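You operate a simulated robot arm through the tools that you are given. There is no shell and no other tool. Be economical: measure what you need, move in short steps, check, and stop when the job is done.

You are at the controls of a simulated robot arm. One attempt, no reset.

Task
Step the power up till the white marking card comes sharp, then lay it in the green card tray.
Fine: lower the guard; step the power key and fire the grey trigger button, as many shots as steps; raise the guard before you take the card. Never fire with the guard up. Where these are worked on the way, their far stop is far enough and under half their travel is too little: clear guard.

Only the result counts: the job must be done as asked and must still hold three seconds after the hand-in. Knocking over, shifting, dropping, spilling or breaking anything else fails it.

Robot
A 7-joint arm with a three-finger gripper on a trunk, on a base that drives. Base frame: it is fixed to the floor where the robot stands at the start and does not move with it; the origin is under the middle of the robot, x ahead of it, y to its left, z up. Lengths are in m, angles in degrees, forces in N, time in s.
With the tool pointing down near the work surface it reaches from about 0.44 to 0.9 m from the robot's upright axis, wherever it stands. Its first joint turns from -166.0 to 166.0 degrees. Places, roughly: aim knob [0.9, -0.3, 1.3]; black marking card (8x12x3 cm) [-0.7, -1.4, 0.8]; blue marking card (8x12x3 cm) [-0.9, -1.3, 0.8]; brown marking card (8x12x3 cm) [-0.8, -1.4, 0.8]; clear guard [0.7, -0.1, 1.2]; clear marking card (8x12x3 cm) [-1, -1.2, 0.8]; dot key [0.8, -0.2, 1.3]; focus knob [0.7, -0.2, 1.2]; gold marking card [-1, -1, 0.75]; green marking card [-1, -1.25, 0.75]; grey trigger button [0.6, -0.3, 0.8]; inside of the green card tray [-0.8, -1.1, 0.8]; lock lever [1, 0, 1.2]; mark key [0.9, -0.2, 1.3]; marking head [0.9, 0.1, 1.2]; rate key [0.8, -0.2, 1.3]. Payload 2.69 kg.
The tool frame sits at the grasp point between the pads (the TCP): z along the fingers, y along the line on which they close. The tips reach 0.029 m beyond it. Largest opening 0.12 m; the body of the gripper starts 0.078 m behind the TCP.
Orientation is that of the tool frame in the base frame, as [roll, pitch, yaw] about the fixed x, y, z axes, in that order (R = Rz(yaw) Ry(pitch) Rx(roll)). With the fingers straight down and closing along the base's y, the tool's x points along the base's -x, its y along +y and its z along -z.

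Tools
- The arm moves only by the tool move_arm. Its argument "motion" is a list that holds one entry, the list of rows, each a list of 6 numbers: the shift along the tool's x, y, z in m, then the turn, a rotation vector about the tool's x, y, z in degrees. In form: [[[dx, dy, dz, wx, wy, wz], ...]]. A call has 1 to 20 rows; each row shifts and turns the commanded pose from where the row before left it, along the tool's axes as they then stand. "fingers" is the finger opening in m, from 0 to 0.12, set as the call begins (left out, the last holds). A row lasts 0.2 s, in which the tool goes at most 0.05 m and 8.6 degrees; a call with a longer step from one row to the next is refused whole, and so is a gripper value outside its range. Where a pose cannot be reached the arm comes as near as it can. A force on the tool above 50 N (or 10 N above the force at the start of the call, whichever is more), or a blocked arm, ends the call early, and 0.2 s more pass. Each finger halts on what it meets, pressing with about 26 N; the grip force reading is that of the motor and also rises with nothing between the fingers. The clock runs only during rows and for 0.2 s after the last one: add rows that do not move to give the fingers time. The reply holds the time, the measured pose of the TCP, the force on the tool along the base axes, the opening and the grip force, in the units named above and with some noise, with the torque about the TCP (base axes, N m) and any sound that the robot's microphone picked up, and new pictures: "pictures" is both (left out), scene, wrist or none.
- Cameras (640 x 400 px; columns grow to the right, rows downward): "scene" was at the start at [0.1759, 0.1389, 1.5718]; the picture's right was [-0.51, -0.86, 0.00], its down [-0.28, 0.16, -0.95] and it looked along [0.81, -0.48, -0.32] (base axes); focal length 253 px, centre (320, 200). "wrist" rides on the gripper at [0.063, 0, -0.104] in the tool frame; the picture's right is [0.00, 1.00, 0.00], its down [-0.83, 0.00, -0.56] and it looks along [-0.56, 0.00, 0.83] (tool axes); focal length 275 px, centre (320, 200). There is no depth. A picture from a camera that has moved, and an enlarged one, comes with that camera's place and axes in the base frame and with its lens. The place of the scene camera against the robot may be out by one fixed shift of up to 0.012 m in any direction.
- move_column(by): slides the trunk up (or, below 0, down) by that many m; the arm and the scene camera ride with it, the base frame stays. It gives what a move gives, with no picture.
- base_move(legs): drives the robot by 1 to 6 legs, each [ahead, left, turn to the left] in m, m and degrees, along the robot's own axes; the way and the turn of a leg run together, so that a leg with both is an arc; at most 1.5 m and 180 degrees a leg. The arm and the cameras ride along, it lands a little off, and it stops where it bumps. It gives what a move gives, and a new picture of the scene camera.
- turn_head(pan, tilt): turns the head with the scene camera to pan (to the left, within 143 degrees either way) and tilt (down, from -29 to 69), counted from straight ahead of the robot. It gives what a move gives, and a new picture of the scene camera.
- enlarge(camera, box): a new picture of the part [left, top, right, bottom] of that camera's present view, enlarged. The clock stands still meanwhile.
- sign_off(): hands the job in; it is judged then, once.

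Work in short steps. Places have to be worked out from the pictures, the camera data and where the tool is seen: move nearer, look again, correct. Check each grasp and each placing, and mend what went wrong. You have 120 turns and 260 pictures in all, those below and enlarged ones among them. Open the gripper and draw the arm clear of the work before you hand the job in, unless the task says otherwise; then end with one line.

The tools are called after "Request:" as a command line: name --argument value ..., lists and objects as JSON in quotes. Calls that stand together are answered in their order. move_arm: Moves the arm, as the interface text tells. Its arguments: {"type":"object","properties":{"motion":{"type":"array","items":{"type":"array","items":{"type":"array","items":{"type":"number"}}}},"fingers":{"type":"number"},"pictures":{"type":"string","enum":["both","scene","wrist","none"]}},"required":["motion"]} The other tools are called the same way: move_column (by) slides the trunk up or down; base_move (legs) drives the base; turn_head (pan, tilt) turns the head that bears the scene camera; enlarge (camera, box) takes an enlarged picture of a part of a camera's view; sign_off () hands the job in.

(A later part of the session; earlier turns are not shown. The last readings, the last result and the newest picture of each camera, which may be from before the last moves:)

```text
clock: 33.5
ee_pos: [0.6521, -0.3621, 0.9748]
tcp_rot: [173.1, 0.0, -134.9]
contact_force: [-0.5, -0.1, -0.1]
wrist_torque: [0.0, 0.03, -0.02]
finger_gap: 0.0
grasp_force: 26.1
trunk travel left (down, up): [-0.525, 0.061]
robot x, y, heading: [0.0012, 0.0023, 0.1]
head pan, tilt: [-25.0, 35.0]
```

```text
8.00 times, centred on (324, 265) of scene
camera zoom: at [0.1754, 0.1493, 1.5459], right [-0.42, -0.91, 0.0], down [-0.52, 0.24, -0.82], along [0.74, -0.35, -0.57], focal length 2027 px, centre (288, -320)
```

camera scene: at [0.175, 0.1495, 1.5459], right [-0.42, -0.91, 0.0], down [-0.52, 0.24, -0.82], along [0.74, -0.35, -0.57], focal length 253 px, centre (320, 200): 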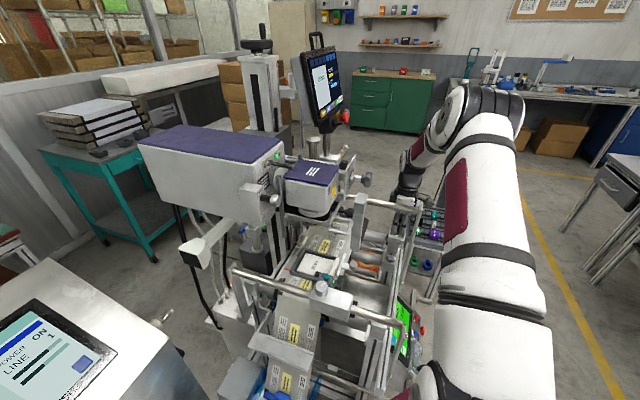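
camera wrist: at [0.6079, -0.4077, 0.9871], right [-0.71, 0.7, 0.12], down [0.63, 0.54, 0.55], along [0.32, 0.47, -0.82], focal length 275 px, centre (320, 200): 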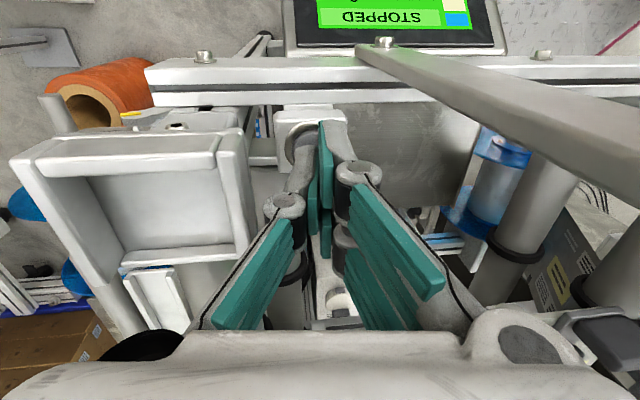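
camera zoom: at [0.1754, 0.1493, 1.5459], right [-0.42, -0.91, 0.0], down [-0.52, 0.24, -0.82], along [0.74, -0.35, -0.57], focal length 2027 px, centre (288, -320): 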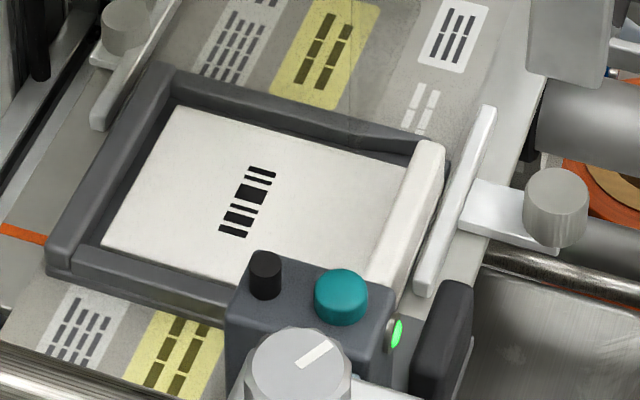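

The mark turned from grey to black. Zoom deeper to judge sharpness.

Request:
enlarge --camera "scene" --box '[304, 256, 328, 272]'

Request:
turn_head --pan -20 --tilt 50

Request:
enlarge --camera "scene" --box '[240, 150, 440, 275]'

Request:
enlarge --camera "scene" --box '[310, 175, 350, 205]'

```text
16.00 times, centred on (316, 264) of scene
camera zoom: at [0.1754, 0.1493, 1.5459], right [-0.42, -0.91, 0.0], down [-0.52, 0.24, -0.82], along [0.74, -0.35, -0.57], focal length 4054 px, centre (384, -824)
```

zoom: 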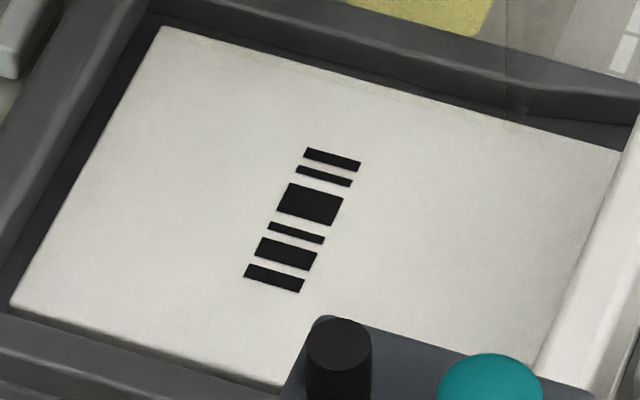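

```text
clock: 34.2
ee_pos: [0.6514, -0.3635, 0.9736]
tcp_rot: [173.0, 0.0, -134.9]
contact_force: [0.1, 0.3, 0.1]
wrist_torque: [0.01, 0.03, 0.01]
finger_gap: 0.0003
grasp_force: 26.2
trunk travel left (down, up): [-0.525, 0.061]
robot x, y, heading: [-0.0006, 0.0025, 0.4]
head pan, tilt: [-20.0, 50.0]
camera scene: at [0.1677, 0.1603, 1.5243], right [-0.34, -0.94, 0.0], down [-0.72, 0.26, -0.64], along [0.6, -0.22, -0.77], focal length 253 px, centre (320, 200)
```

scene: 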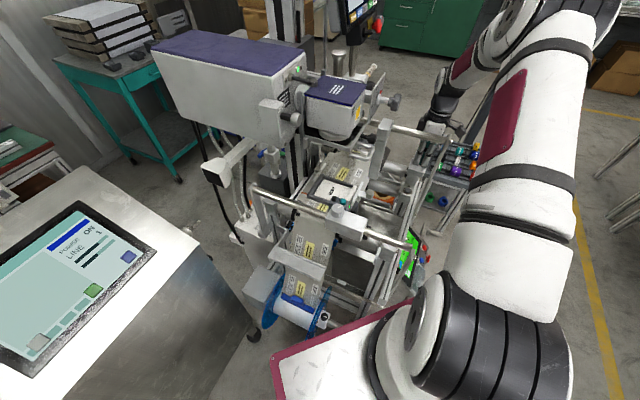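

```text
3.20 times, centred on (340, 212) of scene
camera zoom: at [0.1677, 0.1603, 1.5243], right [-0.34, -0.94, 0.0], down [-0.72, 0.26, -0.64], along [0.6, -0.22, -0.77], focal length 811 px, centre (256, 160)
```

zoom: 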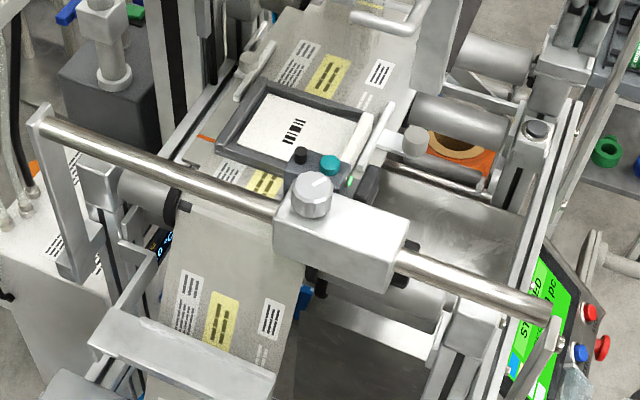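

```text
13.33 times, centred on (330, 190) of scene
camera zoom: at [0.1677, 0.1603, 1.5243], right [-0.34, -0.94, 0.0], down [-0.72, 0.26, -0.64], along [0.6, -0.22, -0.77], focal length 3378 px, centre (187, 333)
```

zoom: 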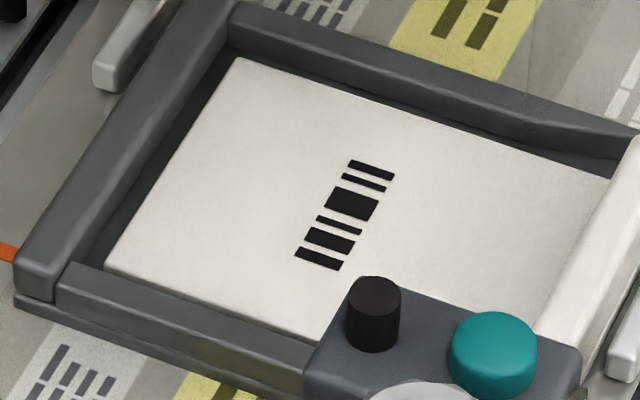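

The mark is solid black with crisp edges: one step and one shot suffice. Now rise, tilt the tool again and return to face the guard handle.

Request:
move_arm --motion '[[[0, 0, -0.045, 0, 0, 0], [0, 0, -0.045, 0, 0, 0], [0, 0, -0.045, 0, 0, 0], [0, 0, -0.045, 0, 0, 0], [0, 0, -0.045, 0, 0, 0], [0, 0, -0.045, 0, 0, 0], [0, 0, -0.045, 0, 0, 0], [0, 0, 0, 6.9, 0, 0], [0, 0, 0, 0, -7.5, 0], [0, 0, 0, 0, -7.5, 0], [0, 0, 0, 0, -7.5, 0], [0, 0, 0, 0, -7.5, 0], [0, 0, 0, 0, -7.5, 0], [0, 0, 0, 0, -7.5, 0], [-0.0017, 0.0422, -0.0017, 0, 0, 0], [-0.0017, 0.0422, -0.0017, 0, 0, 0], [-0.0017, 0.0422, -0.0017, 0, 0, 0], [-0.0017, 0.0422, -0.0017, 0, 0, 0], [-0.0017, 0.0422, -0.0017, 0, 0, 0], [-0.0017, 0.0422, -0.0017, 0, 0, 0]]]' --fingers 0.085

Request:
turn_head --pan -25 --tilt 35

```text
clock: 38.4
ee_pos: [0.4984, -0.2078, 1.3016]
tcp_rot: [179.9, 45.0, -135.1]
contact_force: [-0.3, 0.5, 0.3]
wrist_torque: [0.05, 0.0, 0.03]
finger_gap: 0.0849
grasp_force: 0.1
trunk travel left (down, up): [-0.525, 0.061]
robot x, y, heading: [0.0002, 0.0018, -0.0]
head pan, tilt: [-20.0, 50.0]
camera scene: at [0.168, 0.1598, 1.5242], right [-0.34, -0.94, 0.0], down [-0.72, 0.26, -0.64], along [0.6, -0.22, -0.77], focal length 253 px, centre (320, 200)
camera wrist: at [0.4148, -0.2946, 1.3305], right [-0.71, 0.7, 0.0], down [0.13, 0.14, 0.98], along [0.69, 0.7, -0.19], focal length 275 px, centre (320, 200)
```

scene: 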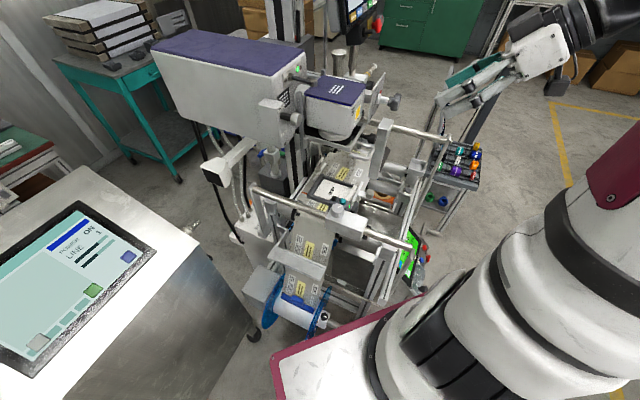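
wrist: 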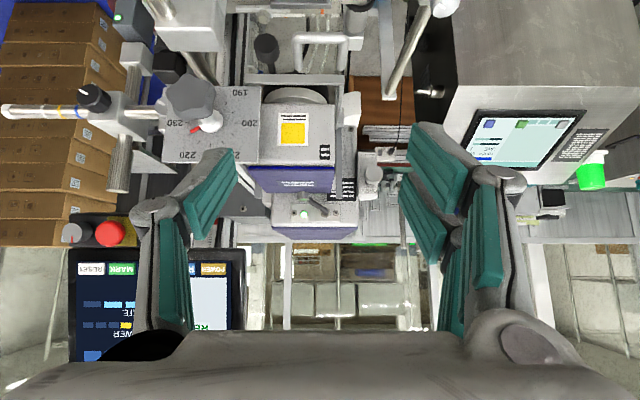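

```text
clock: 39.2
ee_pos: [0.4993, -0.2098, 1.3011]
tcp_rot: [180.0, 45.0, -134.9]
contact_force: [0.4, 0.3, -0.2]
wrist_torque: [0.0, 0.02, 0.01]
finger_gap: 0.0849
grasp_force: 0.0
trunk travel left (down, up): [-0.525, 0.061]
robot x, y, heading: [-0.0015, -0.0001, -0.1]
head pan, tilt: [-25.0, 35.0]
camera scene: at [0.1751, 0.1496, 1.5459], right [-0.42, -0.91, 0.0], down [-0.52, 0.24, -0.82], along [0.74, -0.35, -0.57], focal length 253 px, centre (320, 200)
```

scene: 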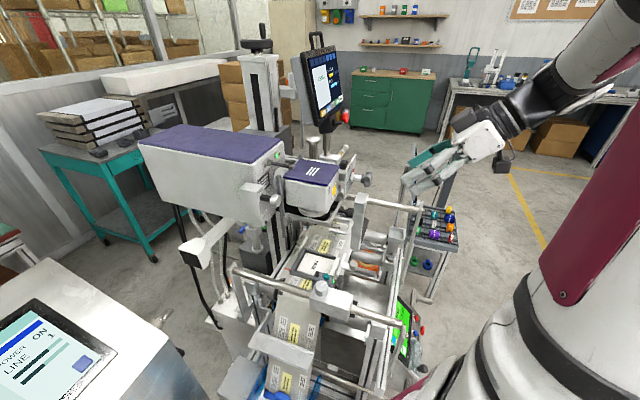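

Handle now at (0.587,-0.121,1.113). Approach along the tool axis to it.

Request:
move_arm --motion '[[[0.0235, 0.0005, 0.01, 0, 0, 0], [0.0235, 0.0005, 0.01, 0, 0, 0], [0, 0, 0.045, 0, 0, 0], [0, 0, 0.045, 0, 0, 0], [0, 0, 0.04, 0, 0, 0], [0, 0, 0.03, 0, 0, 0]]]' --pictures "wrist"

```text
clock: 40.6
ee_pos: [0.5637, -0.1438, 1.1408]
tcp_rot: [180.0, 44.9, -134.8]
contact_force: [-0.5, 0.2, 0.3]
wrist_torque: [-0.02, -0.01, 0.03]
finger_gap: 0.0848
grasp_force: 0.0
trunk travel left (down, up): [-0.525, 0.061]
robot x, y, heading: [0.0022, 0.0014, -0.2]
head pan, tilt: [-25.0, 35.0]
camera wrist: at [0.4802, -0.229, 1.1706], right [-0.71, 0.7, 0.0], down [0.14, 0.14, 0.98], along [0.69, 0.7, -0.19], focal length 275 px, centre (320, 200)
```

wrist: 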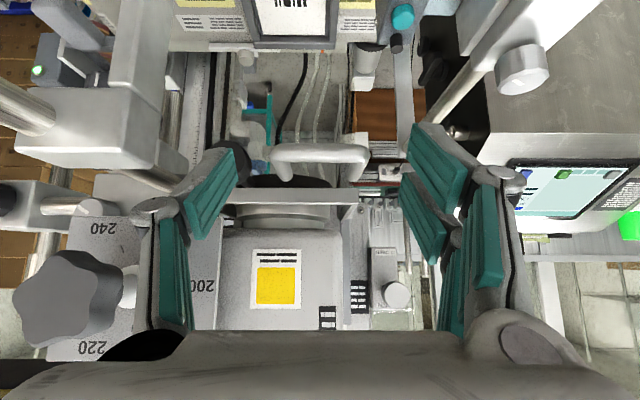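

Aligned; advance 4.5 cm and close on the handle.

Request:
move_arm --motion '[[[0, 0, 0.02, 0, 0, 0], [0, 0, 0.015, 0, 0, 0], [0, 0, 0.011, 0, 0, 0]]]' --pictures "none"

Request:
move_arm --motion '[[[0, 0, 0, 0, 0, 0], [0, 0, 0, 0, 0, 0], [0, 0, 0, 0, 0, 0]]]' --fingers 0.03 --pictures "wrist"

```text
clock: 41.4
ee_pos: [0.5872, -0.1255, 1.1084]
tcp_rot: [-179.9, 44.8, -135.3]
contact_force: [-8.3, -29.4, 0.3]
wrist_torque: [0.0, -0.06, -1.42]
finger_gap: 0.11
grasp_force: 15.4
trunk travel left (down, up): [-0.525, 0.061]
robot x, y, heading: [-0.0028, -0.0053, 0.1]
head pan, tilt: [-25.0, 35.0]
```

```text
clock: 42.0
ee_pos: [0.5895, -0.1271, 1.11]
tcp_rot: [-179.0, 44.9, -135.0]
contact_force: [-10.3, -8.8, 10.8]
wrist_torque: [-0.03, -0.64, -0.25]
finger_gap: 0.0798
grasp_force: 26.3
trunk travel left (down, up): [-0.525, 0.061]
robot x, y, heading: [-0.0029, 0.0014, 0.2]
head pan, tilt: [-25.0, 35.0]
stopped in row 3: the force on the tool passed its limit at 51 N (the readings are from after the stop); the commanded pose is now the measured one
camera wrist: at [0.5043, -0.2117, 1.1414], right [-0.7, 0.71, -0.02], down [0.13, 0.15, 0.98], along [0.7, 0.68, -0.2], focal length 275 px, centre (320, 200)
```

wrist: 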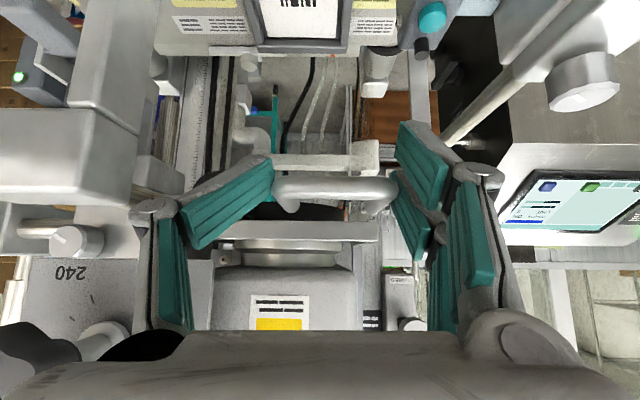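

The left finger met the black knob beside the handle. Open up a bit to relieve and retreat straight back, then look.

Request:
move_arm --motion '[[[0, 0, 0, 0, 0, 0], [0, 0, -0.015, 0, 0, 0], [0, 0, -0.025, 0, 0, 0], [0, 0, -0.025, 0, 0, 0]]]' --fingers 0.1 --pictures "wrist"

Request:
enlarge --camera "scene" --box '[270, 150, 390, 230]'

Request:
enlarge --camera "wrist" --box '[160, 60, 400, 220]'

```text
clock: 43.0
ee_pos: [0.5565, -0.1579, 1.1572]
tcp_rot: [-179.2, 44.8, -135.1]
contact_force: [0.4, 0.5, 0.0]
wrist_torque: [-0.01, -0.01, 0.02]
finger_gap: 0.1001
grasp_force: 0.1
trunk travel left (down, up): [-0.525, 0.061]
robot x, y, heading: [0.0023, 0.0008, 0.2]
head pan, tilt: [-25.0, 35.0]
camera wrist: at [0.4726, -0.2416, 1.1863], right [-0.7, 0.71, -0.01], down [0.13, 0.15, 0.98], along [0.7, 0.69, -0.2], focal length 275 px, centre (320, 200)
```

wrist: 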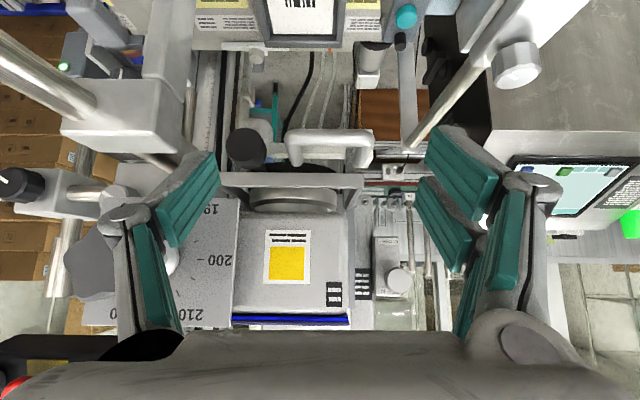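

```text
5.00 times, centred on (330, 190) of scene
camera zoom: at [0.1757, 0.1491, 1.5459], right [-0.42, -0.91, 0.0], down [-0.52, 0.24, -0.82], along [0.74, -0.35, -0.57], focal length 1267 px, centre (270, 250)
```

zoom: 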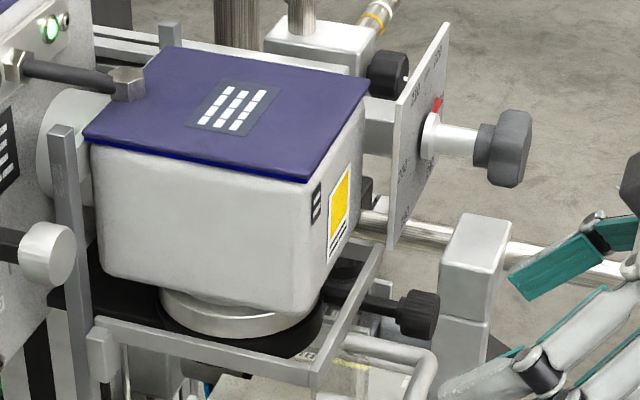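

```text
2.50 times, centred on (280, 140) of wrist
camera zoom: at [0.4726, -0.2416, 1.1863], right [-0.7, 0.71, -0.01], down [0.13, 0.15, 0.98], along [0.7, 0.69, -0.2], focal length 688 px, centre (420, 350)
```

zoom: 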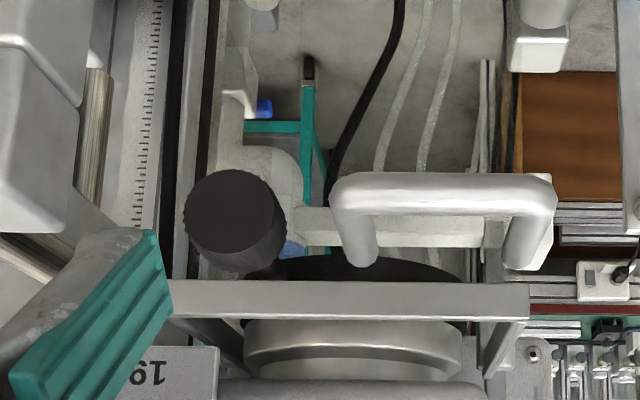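

The black knob sits 1 cm beside the handle, so side gripping is unsuitable here; it hasn't moved. I'll back off and roll the tool 90° to straddle the handle bar instead.

Request:
move_arm --motion '[[[0, 0, -0.04, 0, 0, 0], [0, 0, -0.04, 0, 0, 0], [0, 0, 0, 0, 0, 8.2], [0, 0, 0, 0, 0, 8.2], [0, 0, 0, 0, 0, 8.2], [0, 0, 0, 0, 0, 8.2], [0, 0, 0, 0, 0, 8.2], [0, 0, 0, 0, 0, 8.2], [0, 0, 0, 0, 0, 8.2], [0, 0, 0, 0, 0, 8.2], [0, 0, 0, 0, 0, 8.2], [0, 0, 0, 0, 0, 8.2], [0, 0, 0, 0, 0, 8]]]' --fingers 0.026

Request:
enlarge --camera "scene" --box '[310, 130, 470, 230]'

```text
clock: 45.8
ee_pos: [0.5173, -0.1984, 1.2138]
tcp_rot: [135.2, 0.5, 134.4]
contact_force: [0.0, -0.5, 0.3]
wrist_torque: [0.0, -0.01, 0.0]
finger_gap: 0.0262
grasp_force: 0.0
trunk travel left (down, up): [-0.525, 0.061]
robot x, y, heading: [-0.0031, 0.0031, 0.1]
head pan, tilt: [-25.0, 35.0]
camera scene: at [0.1754, 0.1491, 1.5459], right [-0.42, -0.91, 0.0], down [-0.52, 0.24, -0.82], along [0.74, -0.35, -0.57], focal length 253 px, centre (320, 200)
camera wrist: at [0.4194, -0.2039, 1.2872], right [0.5, 0.5, 0.71], down [0.3, -0.86, 0.4], along [0.81, 0.01, -0.58], focal length 275 px, centre (320, 200)
```

scene: 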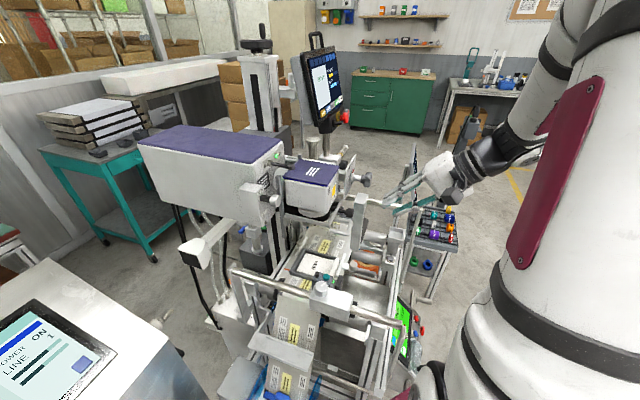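
wrist: 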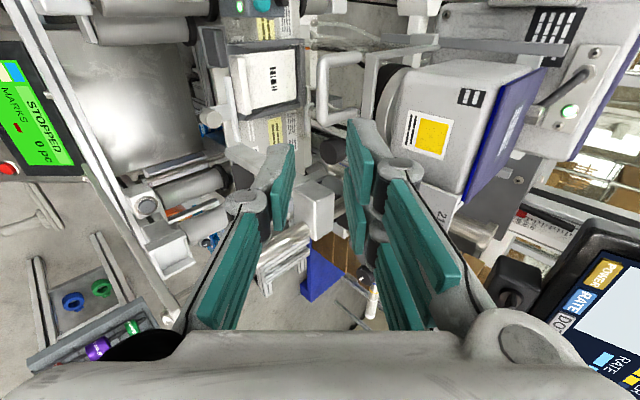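

```text
4.00 times, centred on (390, 180) of scene
camera zoom: at [0.1754, 0.1491, 1.5459], right [-0.42, -0.91, 0.0], down [-0.52, 0.24, -0.82], along [0.74, -0.35, -0.57], focal length 1013 px, centre (40, 280)
```

zoom: 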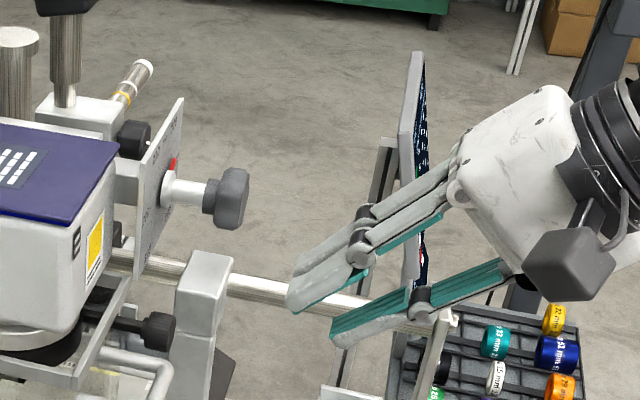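

Rolled; handle's outer bar lies on the closing plane. Advance 9 cm and check.

Request:
move_arm --motion '[[[0.0054, 0.002, 0.03, 0, 0, 0], [0, 0, 0.03, 0, 0, 0], [0, 0, 0.03, 0, 0, 0]]]'

Request:
enlarge --camera "scene" --box '[310, 150, 430, 230]'

Request:
enlarge --camera "wrist" --box '[240, 60, 440, 220]'

```text
clock: 46.6
ee_pos: [0.5592, -0.1477, 1.1497]
tcp_rot: [135.1, 0.6, 134.5]
contact_force: [-0.8, 0.8, -0.3]
wrist_torque: [0.0, 0.0, 0.01]
finger_gap: 0.0262
grasp_force: 0.2
trunk travel left (down, up): [-0.525, 0.061]
robot x, y, heading: [-0.0028, -0.0004, 0.2]
head pan, tilt: [-25.0, 35.0]
camera scene: at [0.1752, 0.1491, 1.546], right [-0.42, -0.91, 0.0], down [-0.52, 0.24, -0.82], along [0.74, -0.35, -0.57], focal length 253 px, centre (320, 200)
camera wrist: at [0.4618, -0.1548, 1.2238], right [0.5, 0.5, 0.71], down [0.3, -0.86, 0.4], along [0.81, 0.01, -0.58], focal length 275 px, centre (320, 200)
```

scene: 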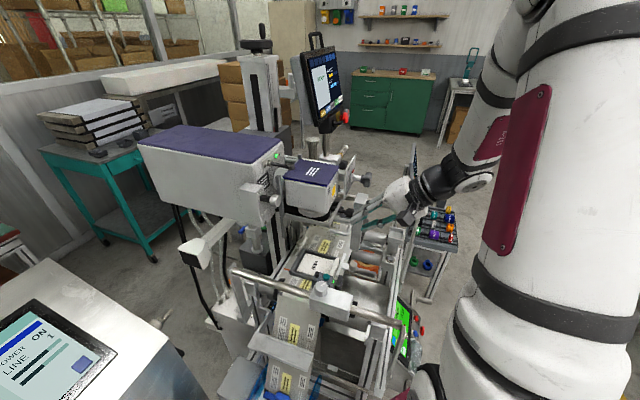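
wrist: 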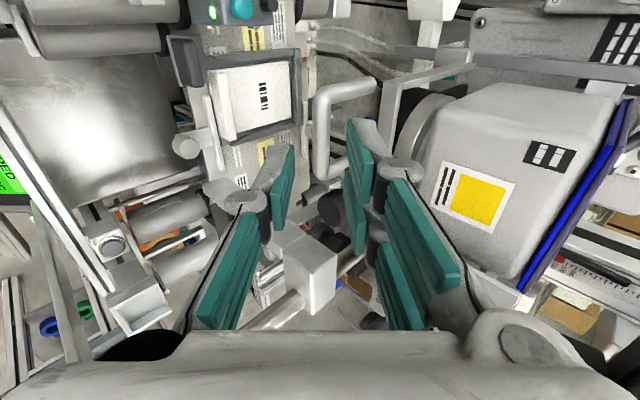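

```text
5.00 times, centred on (370, 190) of scene
camera zoom: at [0.1752, 0.1491, 1.546], right [-0.42, -0.91, 0.0], down [-0.52, 0.24, -0.82], along [0.74, -0.35, -0.57], focal length 1267 px, centre (70, 250)
```

zoom: 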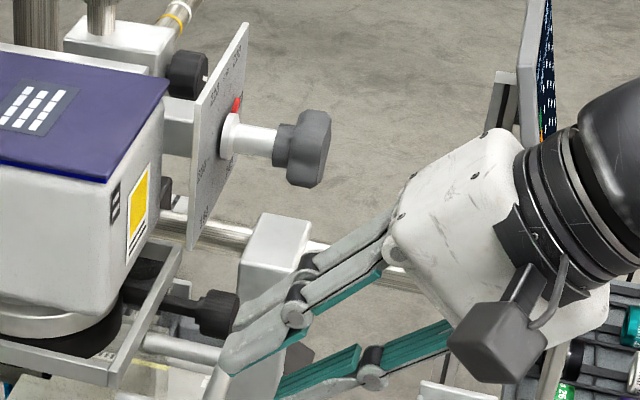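

```text
2.50 times, centred on (340, 140) of wrist
camera zoom: at [0.4618, -0.1548, 1.2238], right [0.5, 0.5, 0.71], down [0.3, -0.86, 0.4], along [0.81, 0.01, -0.58], focal length 688 px, centre (270, 350)
```

zoom: 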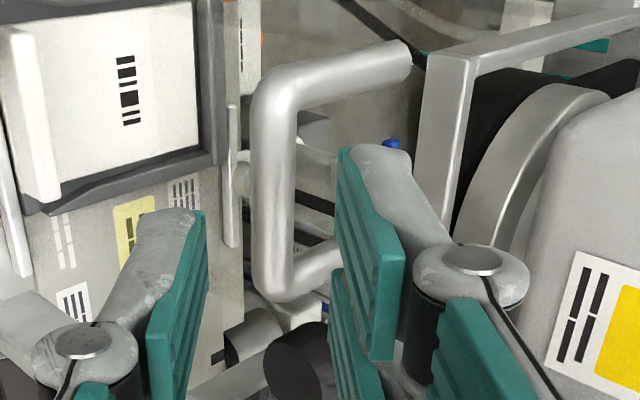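

Bar is between the fingers' planes; shift 7 mm toward handle centre and advance 4 cm.

Request:
move_arm --motion '[[[0.007, 0, 0.005, 0, 0, 0], [0, 0, 0.018, 0, 0, 0], [0, 0, 0.018, 0, 0, 0]]]' --pictures "wrist"

Request:
enlarge --camera "wrist" --box '[240, 60, 440, 220]'

Request:
enlarge --camera "scene" --box '[310, 150, 430, 230]'

```text
clock: 47.4
ee_pos: [0.5743, -0.1256, 1.1226]
tcp_rot: [135.0, 0.6, 134.3]
contact_force: [-4.8, -6.4, 19.8]
wrist_torque: [0.61, -0.15, 0.09]
finger_gap: 0.0314
grasp_force: 3.6
trunk travel left (down, up): [-0.525, 0.061]
robot x, y, heading: [-0.0014, -0.0008, -0.5]
head pan, tilt: [-25.0, 35.0]
camera wrist: at [0.477, -0.1308, 1.1963], right [0.5, 0.5, 0.71], down [0.3, -0.86, 0.41], along [0.82, 0.01, -0.58], focal length 275 px, centre (320, 200)
```

wrist: 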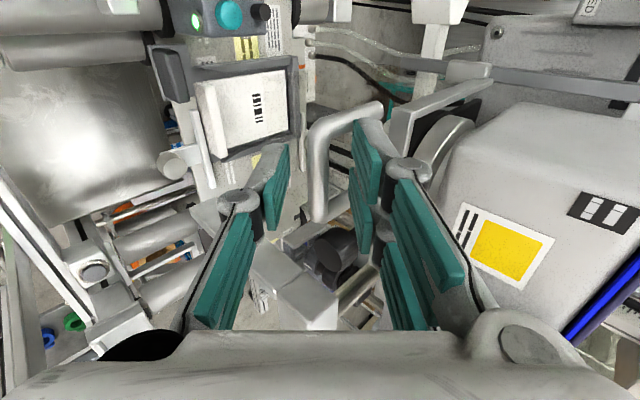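

```text
2.50 times, centred on (340, 140) of wrist
camera zoom: at [0.477, -0.1308, 1.1963], right [0.5, 0.5, 0.71], down [0.3, -0.86, 0.41], along [0.82, 0.01, -0.58], focal length 688 px, centre (270, 350)
```

zoom: 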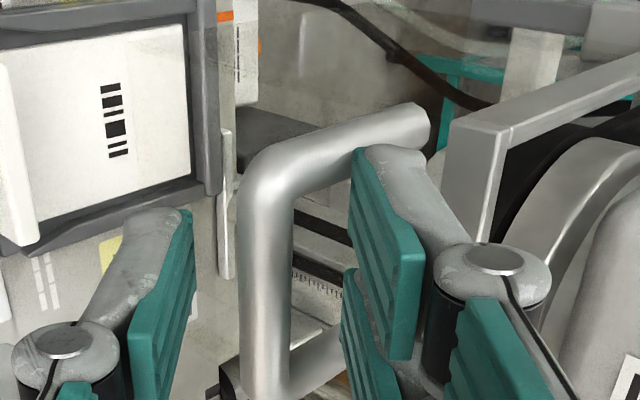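

```text
5.00 times, centred on (370, 190) of scene
camera zoom: at [0.1743, 0.1489, 1.5463], right [-0.42, -0.91, 0.0], down [-0.52, 0.24, -0.82], along [0.74, -0.35, -0.57], focal length 1267 px, centre (70, 250)
```

zoom: 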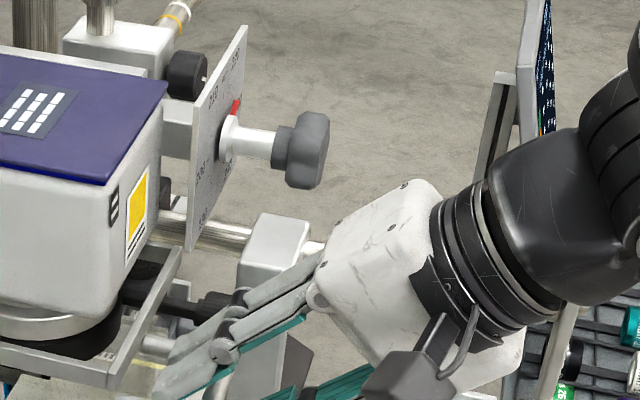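

The upper finger landed on the handle's near leg (20 N) – my shift was the wrong way. Back off 3.5 cm, shift back 11 mm, and look.

Request:
move_arm --motion '[[[0, 0, -0.018, 0, 0, 0], [0, 0, -0.018, 0, 0, 0], [-0.011, 0, 0, 0, 0, 0]]]' --pictures "none" --fingers 0.028

Request:
enlarge --camera "wrist" --box '[240, 60, 440, 220]'

Request:
enlarge --camera "scene" --box '[310, 150, 430, 230]'

```text
clock: 48.2
ee_pos: [0.5645, -0.1482, 1.1466]
tcp_rot: [135.1, 0.6, 134.4]
contact_force: [0.5, 0.1, -0.4]
wrist_torque: [-0.01, 0.0, 0.01]
finger_gap: 0.0279
grasp_force: 0.1
trunk travel left (down, up): [-0.525, 0.061]
robot x, y, heading: [0.0006, -0.0013, -0.1]
head pan, tilt: [-25.0, 35.0]
```

```text
2.50 times, centred on (340, 140) of wrist
camera zoom: at [0.4672, -0.1559, 1.2206], right [0.5, 0.5, 0.71], down [0.3, -0.86, 0.4], along [0.81, 0.01, -0.58], focal length 688 px, centre (270, 350)
```

zoom: 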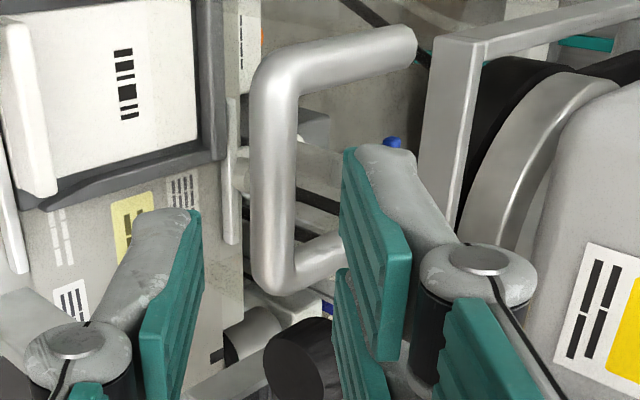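

```text
5.00 times, centred on (370, 190) of scene
camera zoom: at [0.1754, 0.1493, 1.5459], right [-0.42, -0.91, 0.0], down [-0.52, 0.24, -0.82], along [0.74, -0.35, -0.57], focal length 1267 px, centre (70, 250)
```

zoom: 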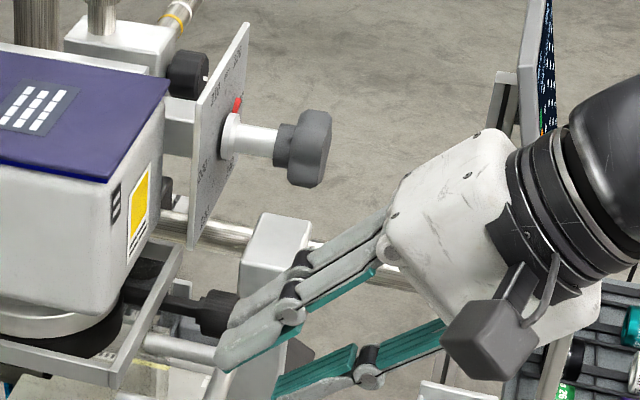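

Gripping the bar is fiddly; simpler: close the fingers, slip them under the handle's outer bar, and lift it up along its rails.

Request:
move_arm --motion '[[[0, -0.02, -0.01, 0, 0, 0], [0.007, -0.012, 0, 0, 0, 0], [0, 0, 0.02, 0, 0, 0], [0, 0, 0.02, 0, 0, 0]]]' --fingers 0.0 --pictures "wrist"

Request:
enlarge --camera "wrist" --box '[240, 60, 440, 220]'

Request:
enlarge --camera "scene" --box '[310, 150, 430, 230]'

```text
clock: 49.2
ee_pos: [0.5592, -0.1452, 1.1026]
tcp_rot: [135.1, 0.6, 134.5]
contact_force: [-0.6, 0.1, 0.4]
wrist_torque: [0.02, 0.0, 0.01]
finger_gap: 0.0
grasp_force: 26.3
trunk travel left (down, up): [-0.525, 0.061]
robot x, y, heading: [-0.0003, -0.0034, 0.1]
head pan, tilt: [-25.0, 35.0]
camera wrist: at [0.4621, -0.1523, 1.1769], right [0.5, 0.5, 0.71], down [0.3, -0.86, 0.41], along [0.81, 0.01, -0.58], focal length 275 px, centre (320, 200)
```

wrist: 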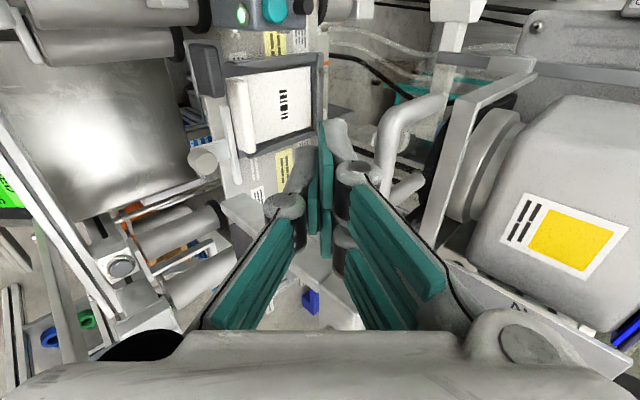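

```text
2.50 times, centred on (340, 140) of wrist
camera zoom: at [0.4621, -0.1523, 1.1769], right [0.5, 0.5, 0.71], down [0.3, -0.86, 0.41], along [0.81, 0.01, -0.58], focal length 688 px, centre (270, 350)
```

zoom: 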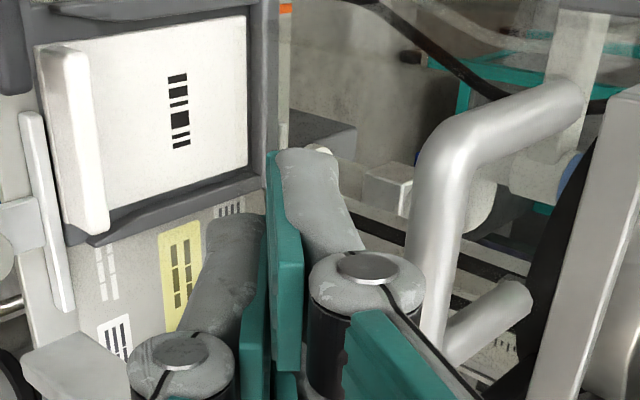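

```text
5.00 times, centred on (370, 190) of scene
camera zoom: at [0.1753, 0.1491, 1.546], right [-0.42, -0.91, 0.0], down [-0.52, 0.24, -0.82], along [0.74, -0.35, -0.57], focal length 1267 px, centre (70, 250)
```

zoom: 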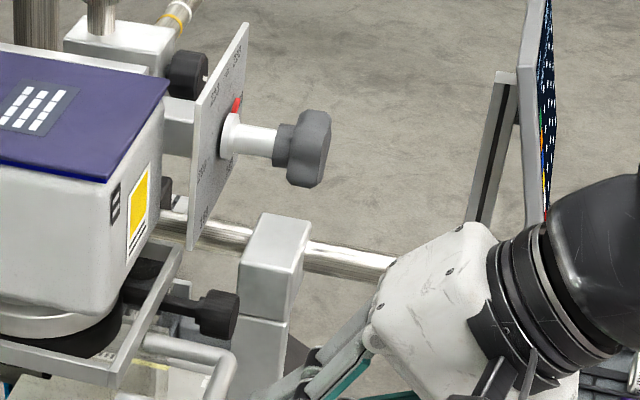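

Fingers are below and in front of the bar. Advance 2.5 cm so the tips reach under it, then raise.

Request:
move_arm --motion '[[[0.003, 0, 0.0125, 0, 0, 0], [0, 0, 0.0125, 0, 0, 0], [0, 0.0071, -0.0071, 0, 0, 0], [0, 0.0071, -0.0071, 0, 0, 0], [0, 0.0071, -0.0071, 0, 0, 0], [0, 0.0071, -0.0071, 0, 0, 0]]]' --pictures "wrist"

Request:
enlarge --camera "scene" --box '[310, 150, 430, 230]'

```text
clock: 50.6
ee_pos: [0.5694, -0.1306, 1.1253]
tcp_rot: [135.0, 0.6, 134.2]
contact_force: [-2.8, -3.8, -1.5]
wrist_torque: [-0.02, 0.01, -0.03]
finger_gap: 0.0001
grasp_force: 26.2
trunk travel left (down, up): [-0.525, 0.061]
robot x, y, heading: [-0.0003, 0.0008, 0.0]
head pan, tilt: [-25.0, 35.0]
camera wrist: at [0.4724, -0.1378, 1.199], right [0.5, 0.5, 0.71], down [0.3, -0.86, 0.4], along [0.81, 0.01, -0.58], focal length 275 px, centre (320, 200)
```

wrist: 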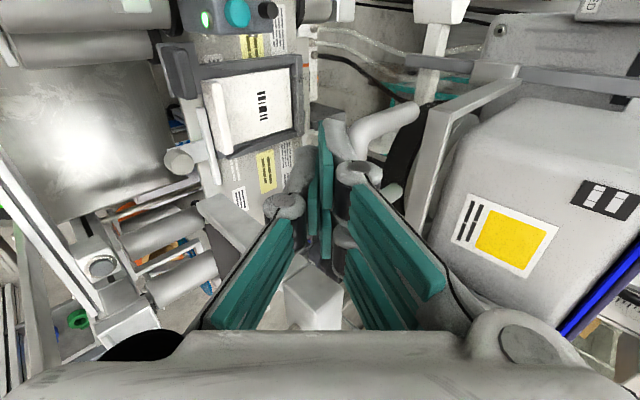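

```text
5.00 times, centred on (370, 190) of scene
camera zoom: at [0.1754, 0.1489, 1.546], right [-0.42, -0.91, 0.0], down [-0.52, 0.24, -0.82], along [0.74, -0.35, -0.57], focal length 1267 px, centre (70, 250)
```

zoom: 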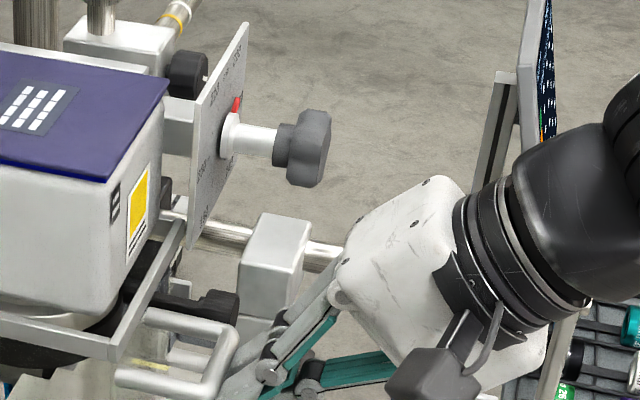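

The frame is rising with the fingers. Continue lifting 8 cm.

Request:
move_arm --motion '[[[0, 0.0106, -0.0106, 0, 0, 0], [0, 0.0106, -0.0106, 0, 0, 0], [0, 0.0106, -0.0106, 0, 0, 0], [0, 0.0106, -0.0106, 0, 0, 0], [0, 0.0106, -0.0106, 0, 0, 0]]]' --pictures "wrist"

Request:
enlarge --camera "scene" --box '[270, 130, 430, 230]'

```text
clock: 51.8
ee_pos: [0.5694, -0.1313, 1.2013]
tcp_rot: [135.1, 0.5, 134.4]
contact_force: [-1.9, -1.2, -1.0]
wrist_torque: [0.02, 0.0, -0.05]
finger_gap: 0.0
grasp_force: 26.3
trunk travel left (down, up): [-0.525, 0.061]
robot x, y, heading: [-0.0004, 0.0007, -0.1]
head pan, tilt: [-25.0, 35.0]
camera wrist: at [0.4719, -0.1375, 1.2756], right [0.5, 0.5, 0.71], down [0.3, -0.86, 0.4], along [0.81, 0.01, -0.58], focal length 275 px, centre (320, 200)
```

wrist: 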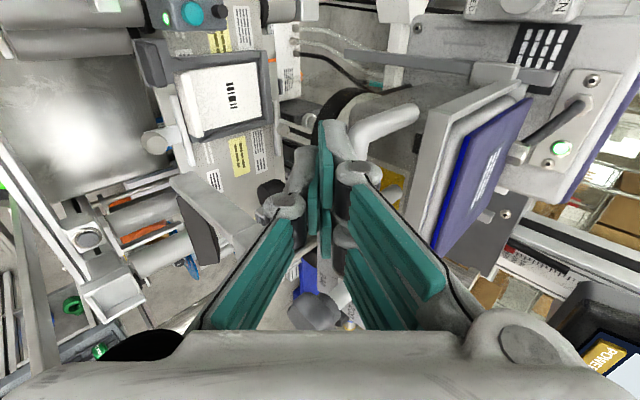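

```text
4.00 times, centred on (350, 180) of scene
camera zoom: at [0.1754, 0.149, 1.546], right [-0.42, -0.91, 0.0], down [-0.52, 0.24, -0.82], along [0.74, -0.35, -0.57], focal length 1013 px, centre (200, 280)
```

zoom: 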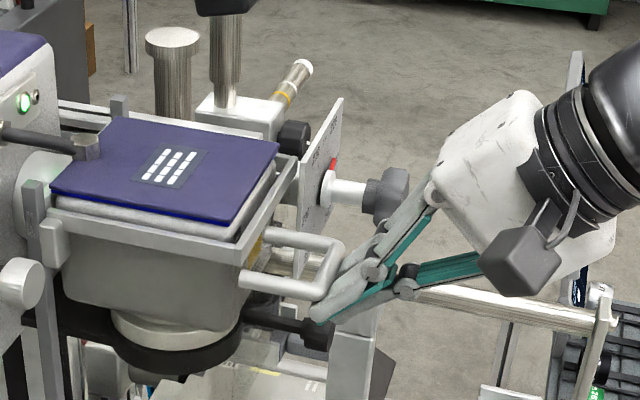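

Nearly up. Lift 4–5 cm further to the upper stop.

Request:
move_arm --motion '[[[0, 0.0071, -0.0071, 0, 0, 0], [0, 0.0071, -0.0071, 0, 0, 0], [0, 0.0071, -0.0071, 0, 0, 0], [0, 0.0035, -0.0035, 0, 0, 0], [0, 0.0035, -0.0035, 0, 0, 0]]]' --pictures "none"

Request:
enlarge --camera "scene" --box '[270, 130, 430, 230]'

Request:
enlarge --camera "scene" --box '[290, 30, 370, 130]'

```text
clock: 53.0
ee_pos: [0.5684, -0.1311, 1.2388]
tcp_rot: [135.5, 0.3, 134.4]
contact_force: [-6.6, -9.0, -36.3]
wrist_torque: [-0.61, 0.43, 0.02]
finger_gap: 0.0002
grasp_force: 26.4
trunk travel left (down, up): [-0.525, 0.061]
robot x, y, heading: [-0.0029, -0.0009, -0.3]
head pan, tilt: [-25.0, 35.0]
```

```text
4.00 times, centred on (350, 180) of scene
camera zoom: at [0.1763, 0.1483, 1.5457], right [-0.42, -0.91, 0.0], down [-0.52, 0.24, -0.82], along [0.74, -0.35, -0.57], focal length 1013 px, centre (200, 280)
```

zoom: 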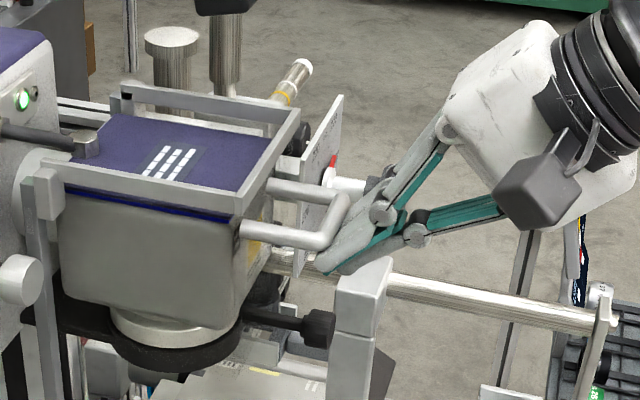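

```text
4.00 times, centred on (330, 80) of scene
camera zoom: at [0.1763, 0.1483, 1.5457], right [-0.42, -0.91, 0.0], down [-0.52, 0.24, -0.82], along [0.74, -0.35, -0.57], focal length 1013 px, centre (280, 680)
```

zoom: 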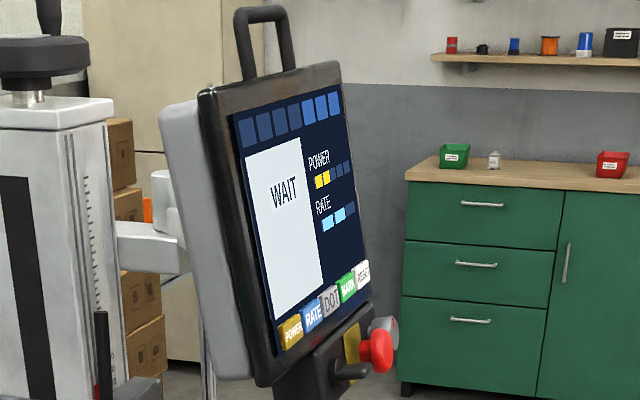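

At the upper stop (-36 N, screen says WAIT). Ease down off the handle, back out, roll back and go near vertical to inspect the card.

Request:
move_arm --motion '[[[0, -0.012, 0.012, 0, 0, 0], [0, -0.026, -0.026, 0, 0, 0], [0, -0.026, -0.026, 0, 0, 0], [0, -0.03, -0.03, 0, 0, 0], [0, 0, 0, 0, 0, -8.2], [0, 0, 0, 0, 0, -8.2], [0, 0, 0, 0, 0, -8.2], [0, 0, 0, 0, 0, -8.2], [0, 0, 0, 0, 0, -8.2], [0, 0, 0, 0, 0, -8.2], [0, 0, 0, 0, 0, -8.2], [0, 0, 0, 0, 0, -8.2], [0, 0, 0, 0, 0, -8.2], [0, 0, 0, 0, 0, -8.2], [0, 0, 0, 0, 0, -8.0], [0, 0, 0, 0, 8.4, 0], [0, 0, 0, 0, 8.4, 0], [0, 0, 0, 0, 8.4, 0], [0, 0, 0, 0, 8.4, 0], [0, 0, 0, 0, 8.4, 0]]]'

Request:
enlarge --camera "wrist" --box '[240, 60, 480, 220]'

Request:
enlarge --camera "scene" --box '[284, 230, 384, 300]'

```text
clock: 57.2
ee_pos: [0.4858, -0.2125, 1.2237]
tcp_rot: [-179.5, 2.8, -135.6]
contact_force: [-0.4, 0.5, 0.2]
wrist_torque: [0.02, -0.04, 0.0]
finger_gap: 0.0
grasp_force: 26.5
trunk travel left (down, up): [-0.525, 0.061]
robot x, y, heading: [0.0008, -0.0005, 0.1]
head pan, tilt: [-25.0, 35.0]
camera scene: at [0.1753, 0.1489, 1.546], right [-0.42, -0.91, 0.0], down [-0.52, 0.24, -0.82], along [0.74, -0.35, -0.57], focal length 253 px, centre (320, 200)
camera wrist: at [0.4364, -0.2595, 1.3257], right [-0.7, 0.71, -0.01], down [0.57, 0.57, 0.6], along [0.43, 0.41, -0.8], focal length 275 px, centre (320, 200)
```

scene: 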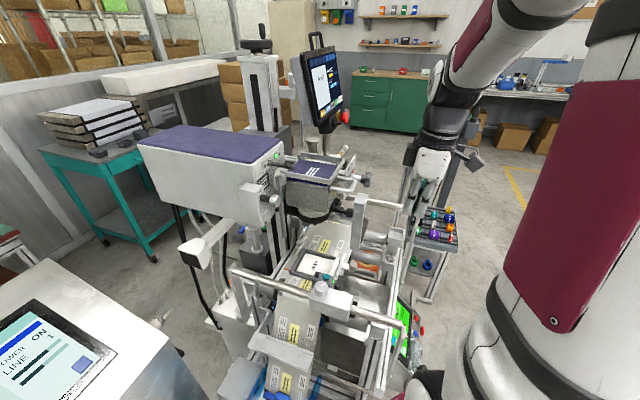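
wrist: 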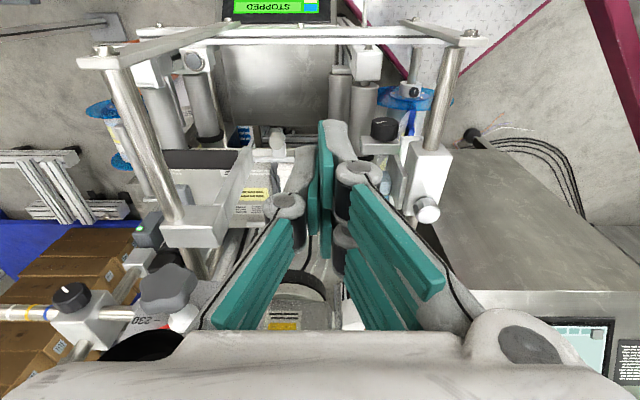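

```text
2.50 times, centred on (360, 140) of wrist
camera zoom: at [0.4364, -0.2595, 1.3257], right [-0.7, 0.71, -0.01], down [0.57, 0.57, 0.6], along [0.43, 0.41, -0.8], focal length 688 px, centre (220, 350)
```

zoom: 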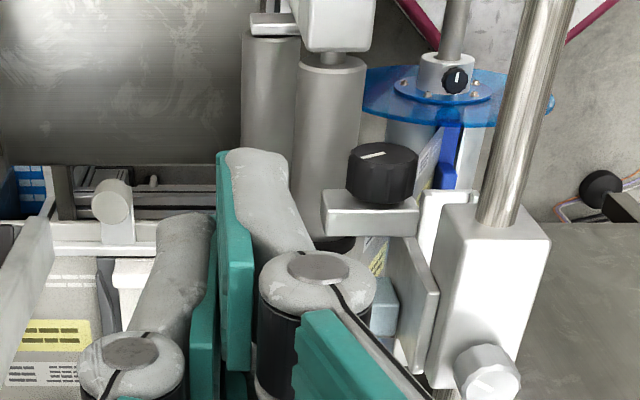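

```text
5.71 times, centred on (334, 265) of scene
camera zoom: at [0.1753, 0.1489, 1.546], right [-0.42, -0.91, 0.0], down [-0.52, 0.24, -0.82], along [0.74, -0.35, -0.57], focal length 1448 px, centre (240, -171)
```

zoom: 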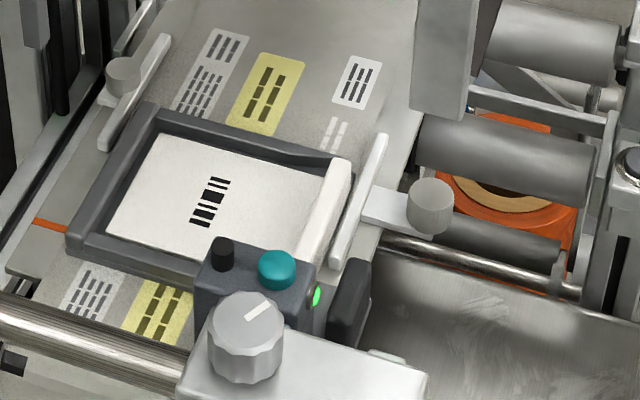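

The card carries a raised white rib on its near edge (radial ≈0.36, L≈-0.53). I'll pinch that rib with the tool leaning 35° outward; go to a standoff with opened fingers and look.

Request:
move_arm --motion '[[[0, 0, 0, 0, -8.05, 0], [0, 0, 0, 0, -8.05, 0], [0, 0, 0, 0, -8.05, 0], [0, 0, 0, 0, -8.05, 0], [0, 0, 0, 0, 0, 8.2], [0, 0, 0, 0, 0, 8.2], [0, 0, 0, 0, 0, 8.2], [0, 0, 0, 0, 0, 8.2], [0, 0, 0, 0, 0, 8.2], [0, 0, 0, 0, 0, 8.2], [0, 0, 0, 0, 0, 8.2], [0, 0, 0, 0, 0, 8.2], [0, 0, 0, 0, 0, 8.2], [0, 0, 0, 0, 0, 8.2], [0, 0, 0, 0, 0, 8.2], [-0.004, -0.008, 0.034, 0, 0, 0], [-0.004, -0.008, 0.034, 0, 0, 0], [-0.004, -0.008, 0.034, 0, 0, 0], [-0.004, -0.008, 0.034, 0, 0, 0]]]' --fingers 0.04

Request:
enlarge --camera "wrist" --box '[200, 40, 440, 200]'

Request:
enlarge --camera "scene" --box '[290, 180, 430, 290]'

```text
clock: 61.2
ee_pos: [0.5358, -0.186, 1.0954]
tcp_rot: [144.9, 0.6, 134.3]
contact_force: [0.2, 1.0, -0.1]
wrist_torque: [-0.01, 0.0, -0.02]
finger_gap: 0.0399
grasp_force: 0.2
trunk travel left (down, up): [-0.525, 0.061]
robot x, y, heading: [0.0005, 0.0024, 0.2]
head pan, tilt: [-25.0, 35.0]
camera scene: at [0.1752, 0.1493, 1.546], right [-0.42, -0.91, 0.0], down [-0.52, 0.24, -0.82], along [0.74, -0.35, -0.57], focal length 253 px, centre (320, 200)
camera wrist: at [0.4477, -0.1833, 1.1814], right [0.58, 0.58, 0.57], down [0.35, -0.81, 0.46], along [0.74, -0.07, -0.67], focal length 275 px, centre (320, 200)
```

scene: 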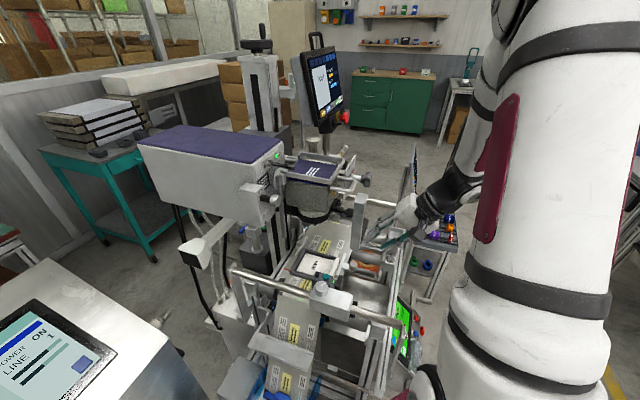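
wrist: 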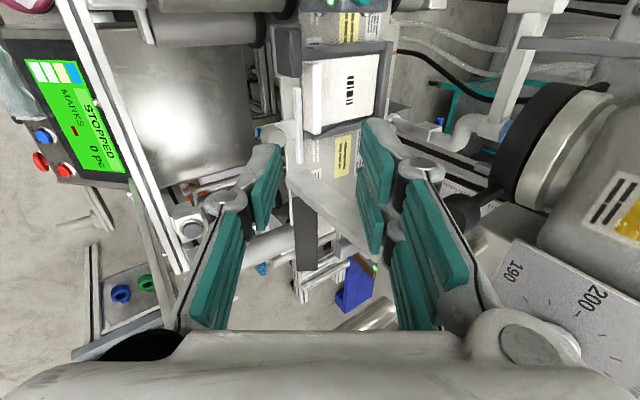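

```text
2.50 times, centred on (320, 120) of wrist
camera zoom: at [0.4477, -0.1833, 1.1814], right [0.58, 0.58, 0.57], down [0.35, -0.81, 0.46], along [0.74, -0.07, -0.67], focal length 688 px, centre (320, 400)
```

zoom: 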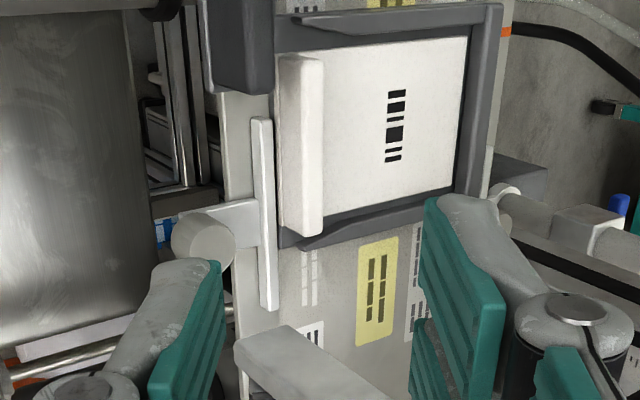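

```text
3.64 times, centred on (360, 235) of scene
camera zoom: at [0.1752, 0.1493, 1.546], right [-0.42, -0.91, 0.0], down [-0.52, 0.24, -0.82], along [0.74, -0.35, -0.57], focal length 921 px, centre (174, 73)
```

zoom: 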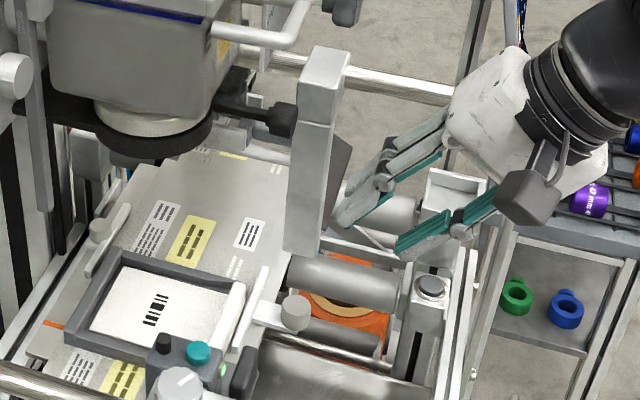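

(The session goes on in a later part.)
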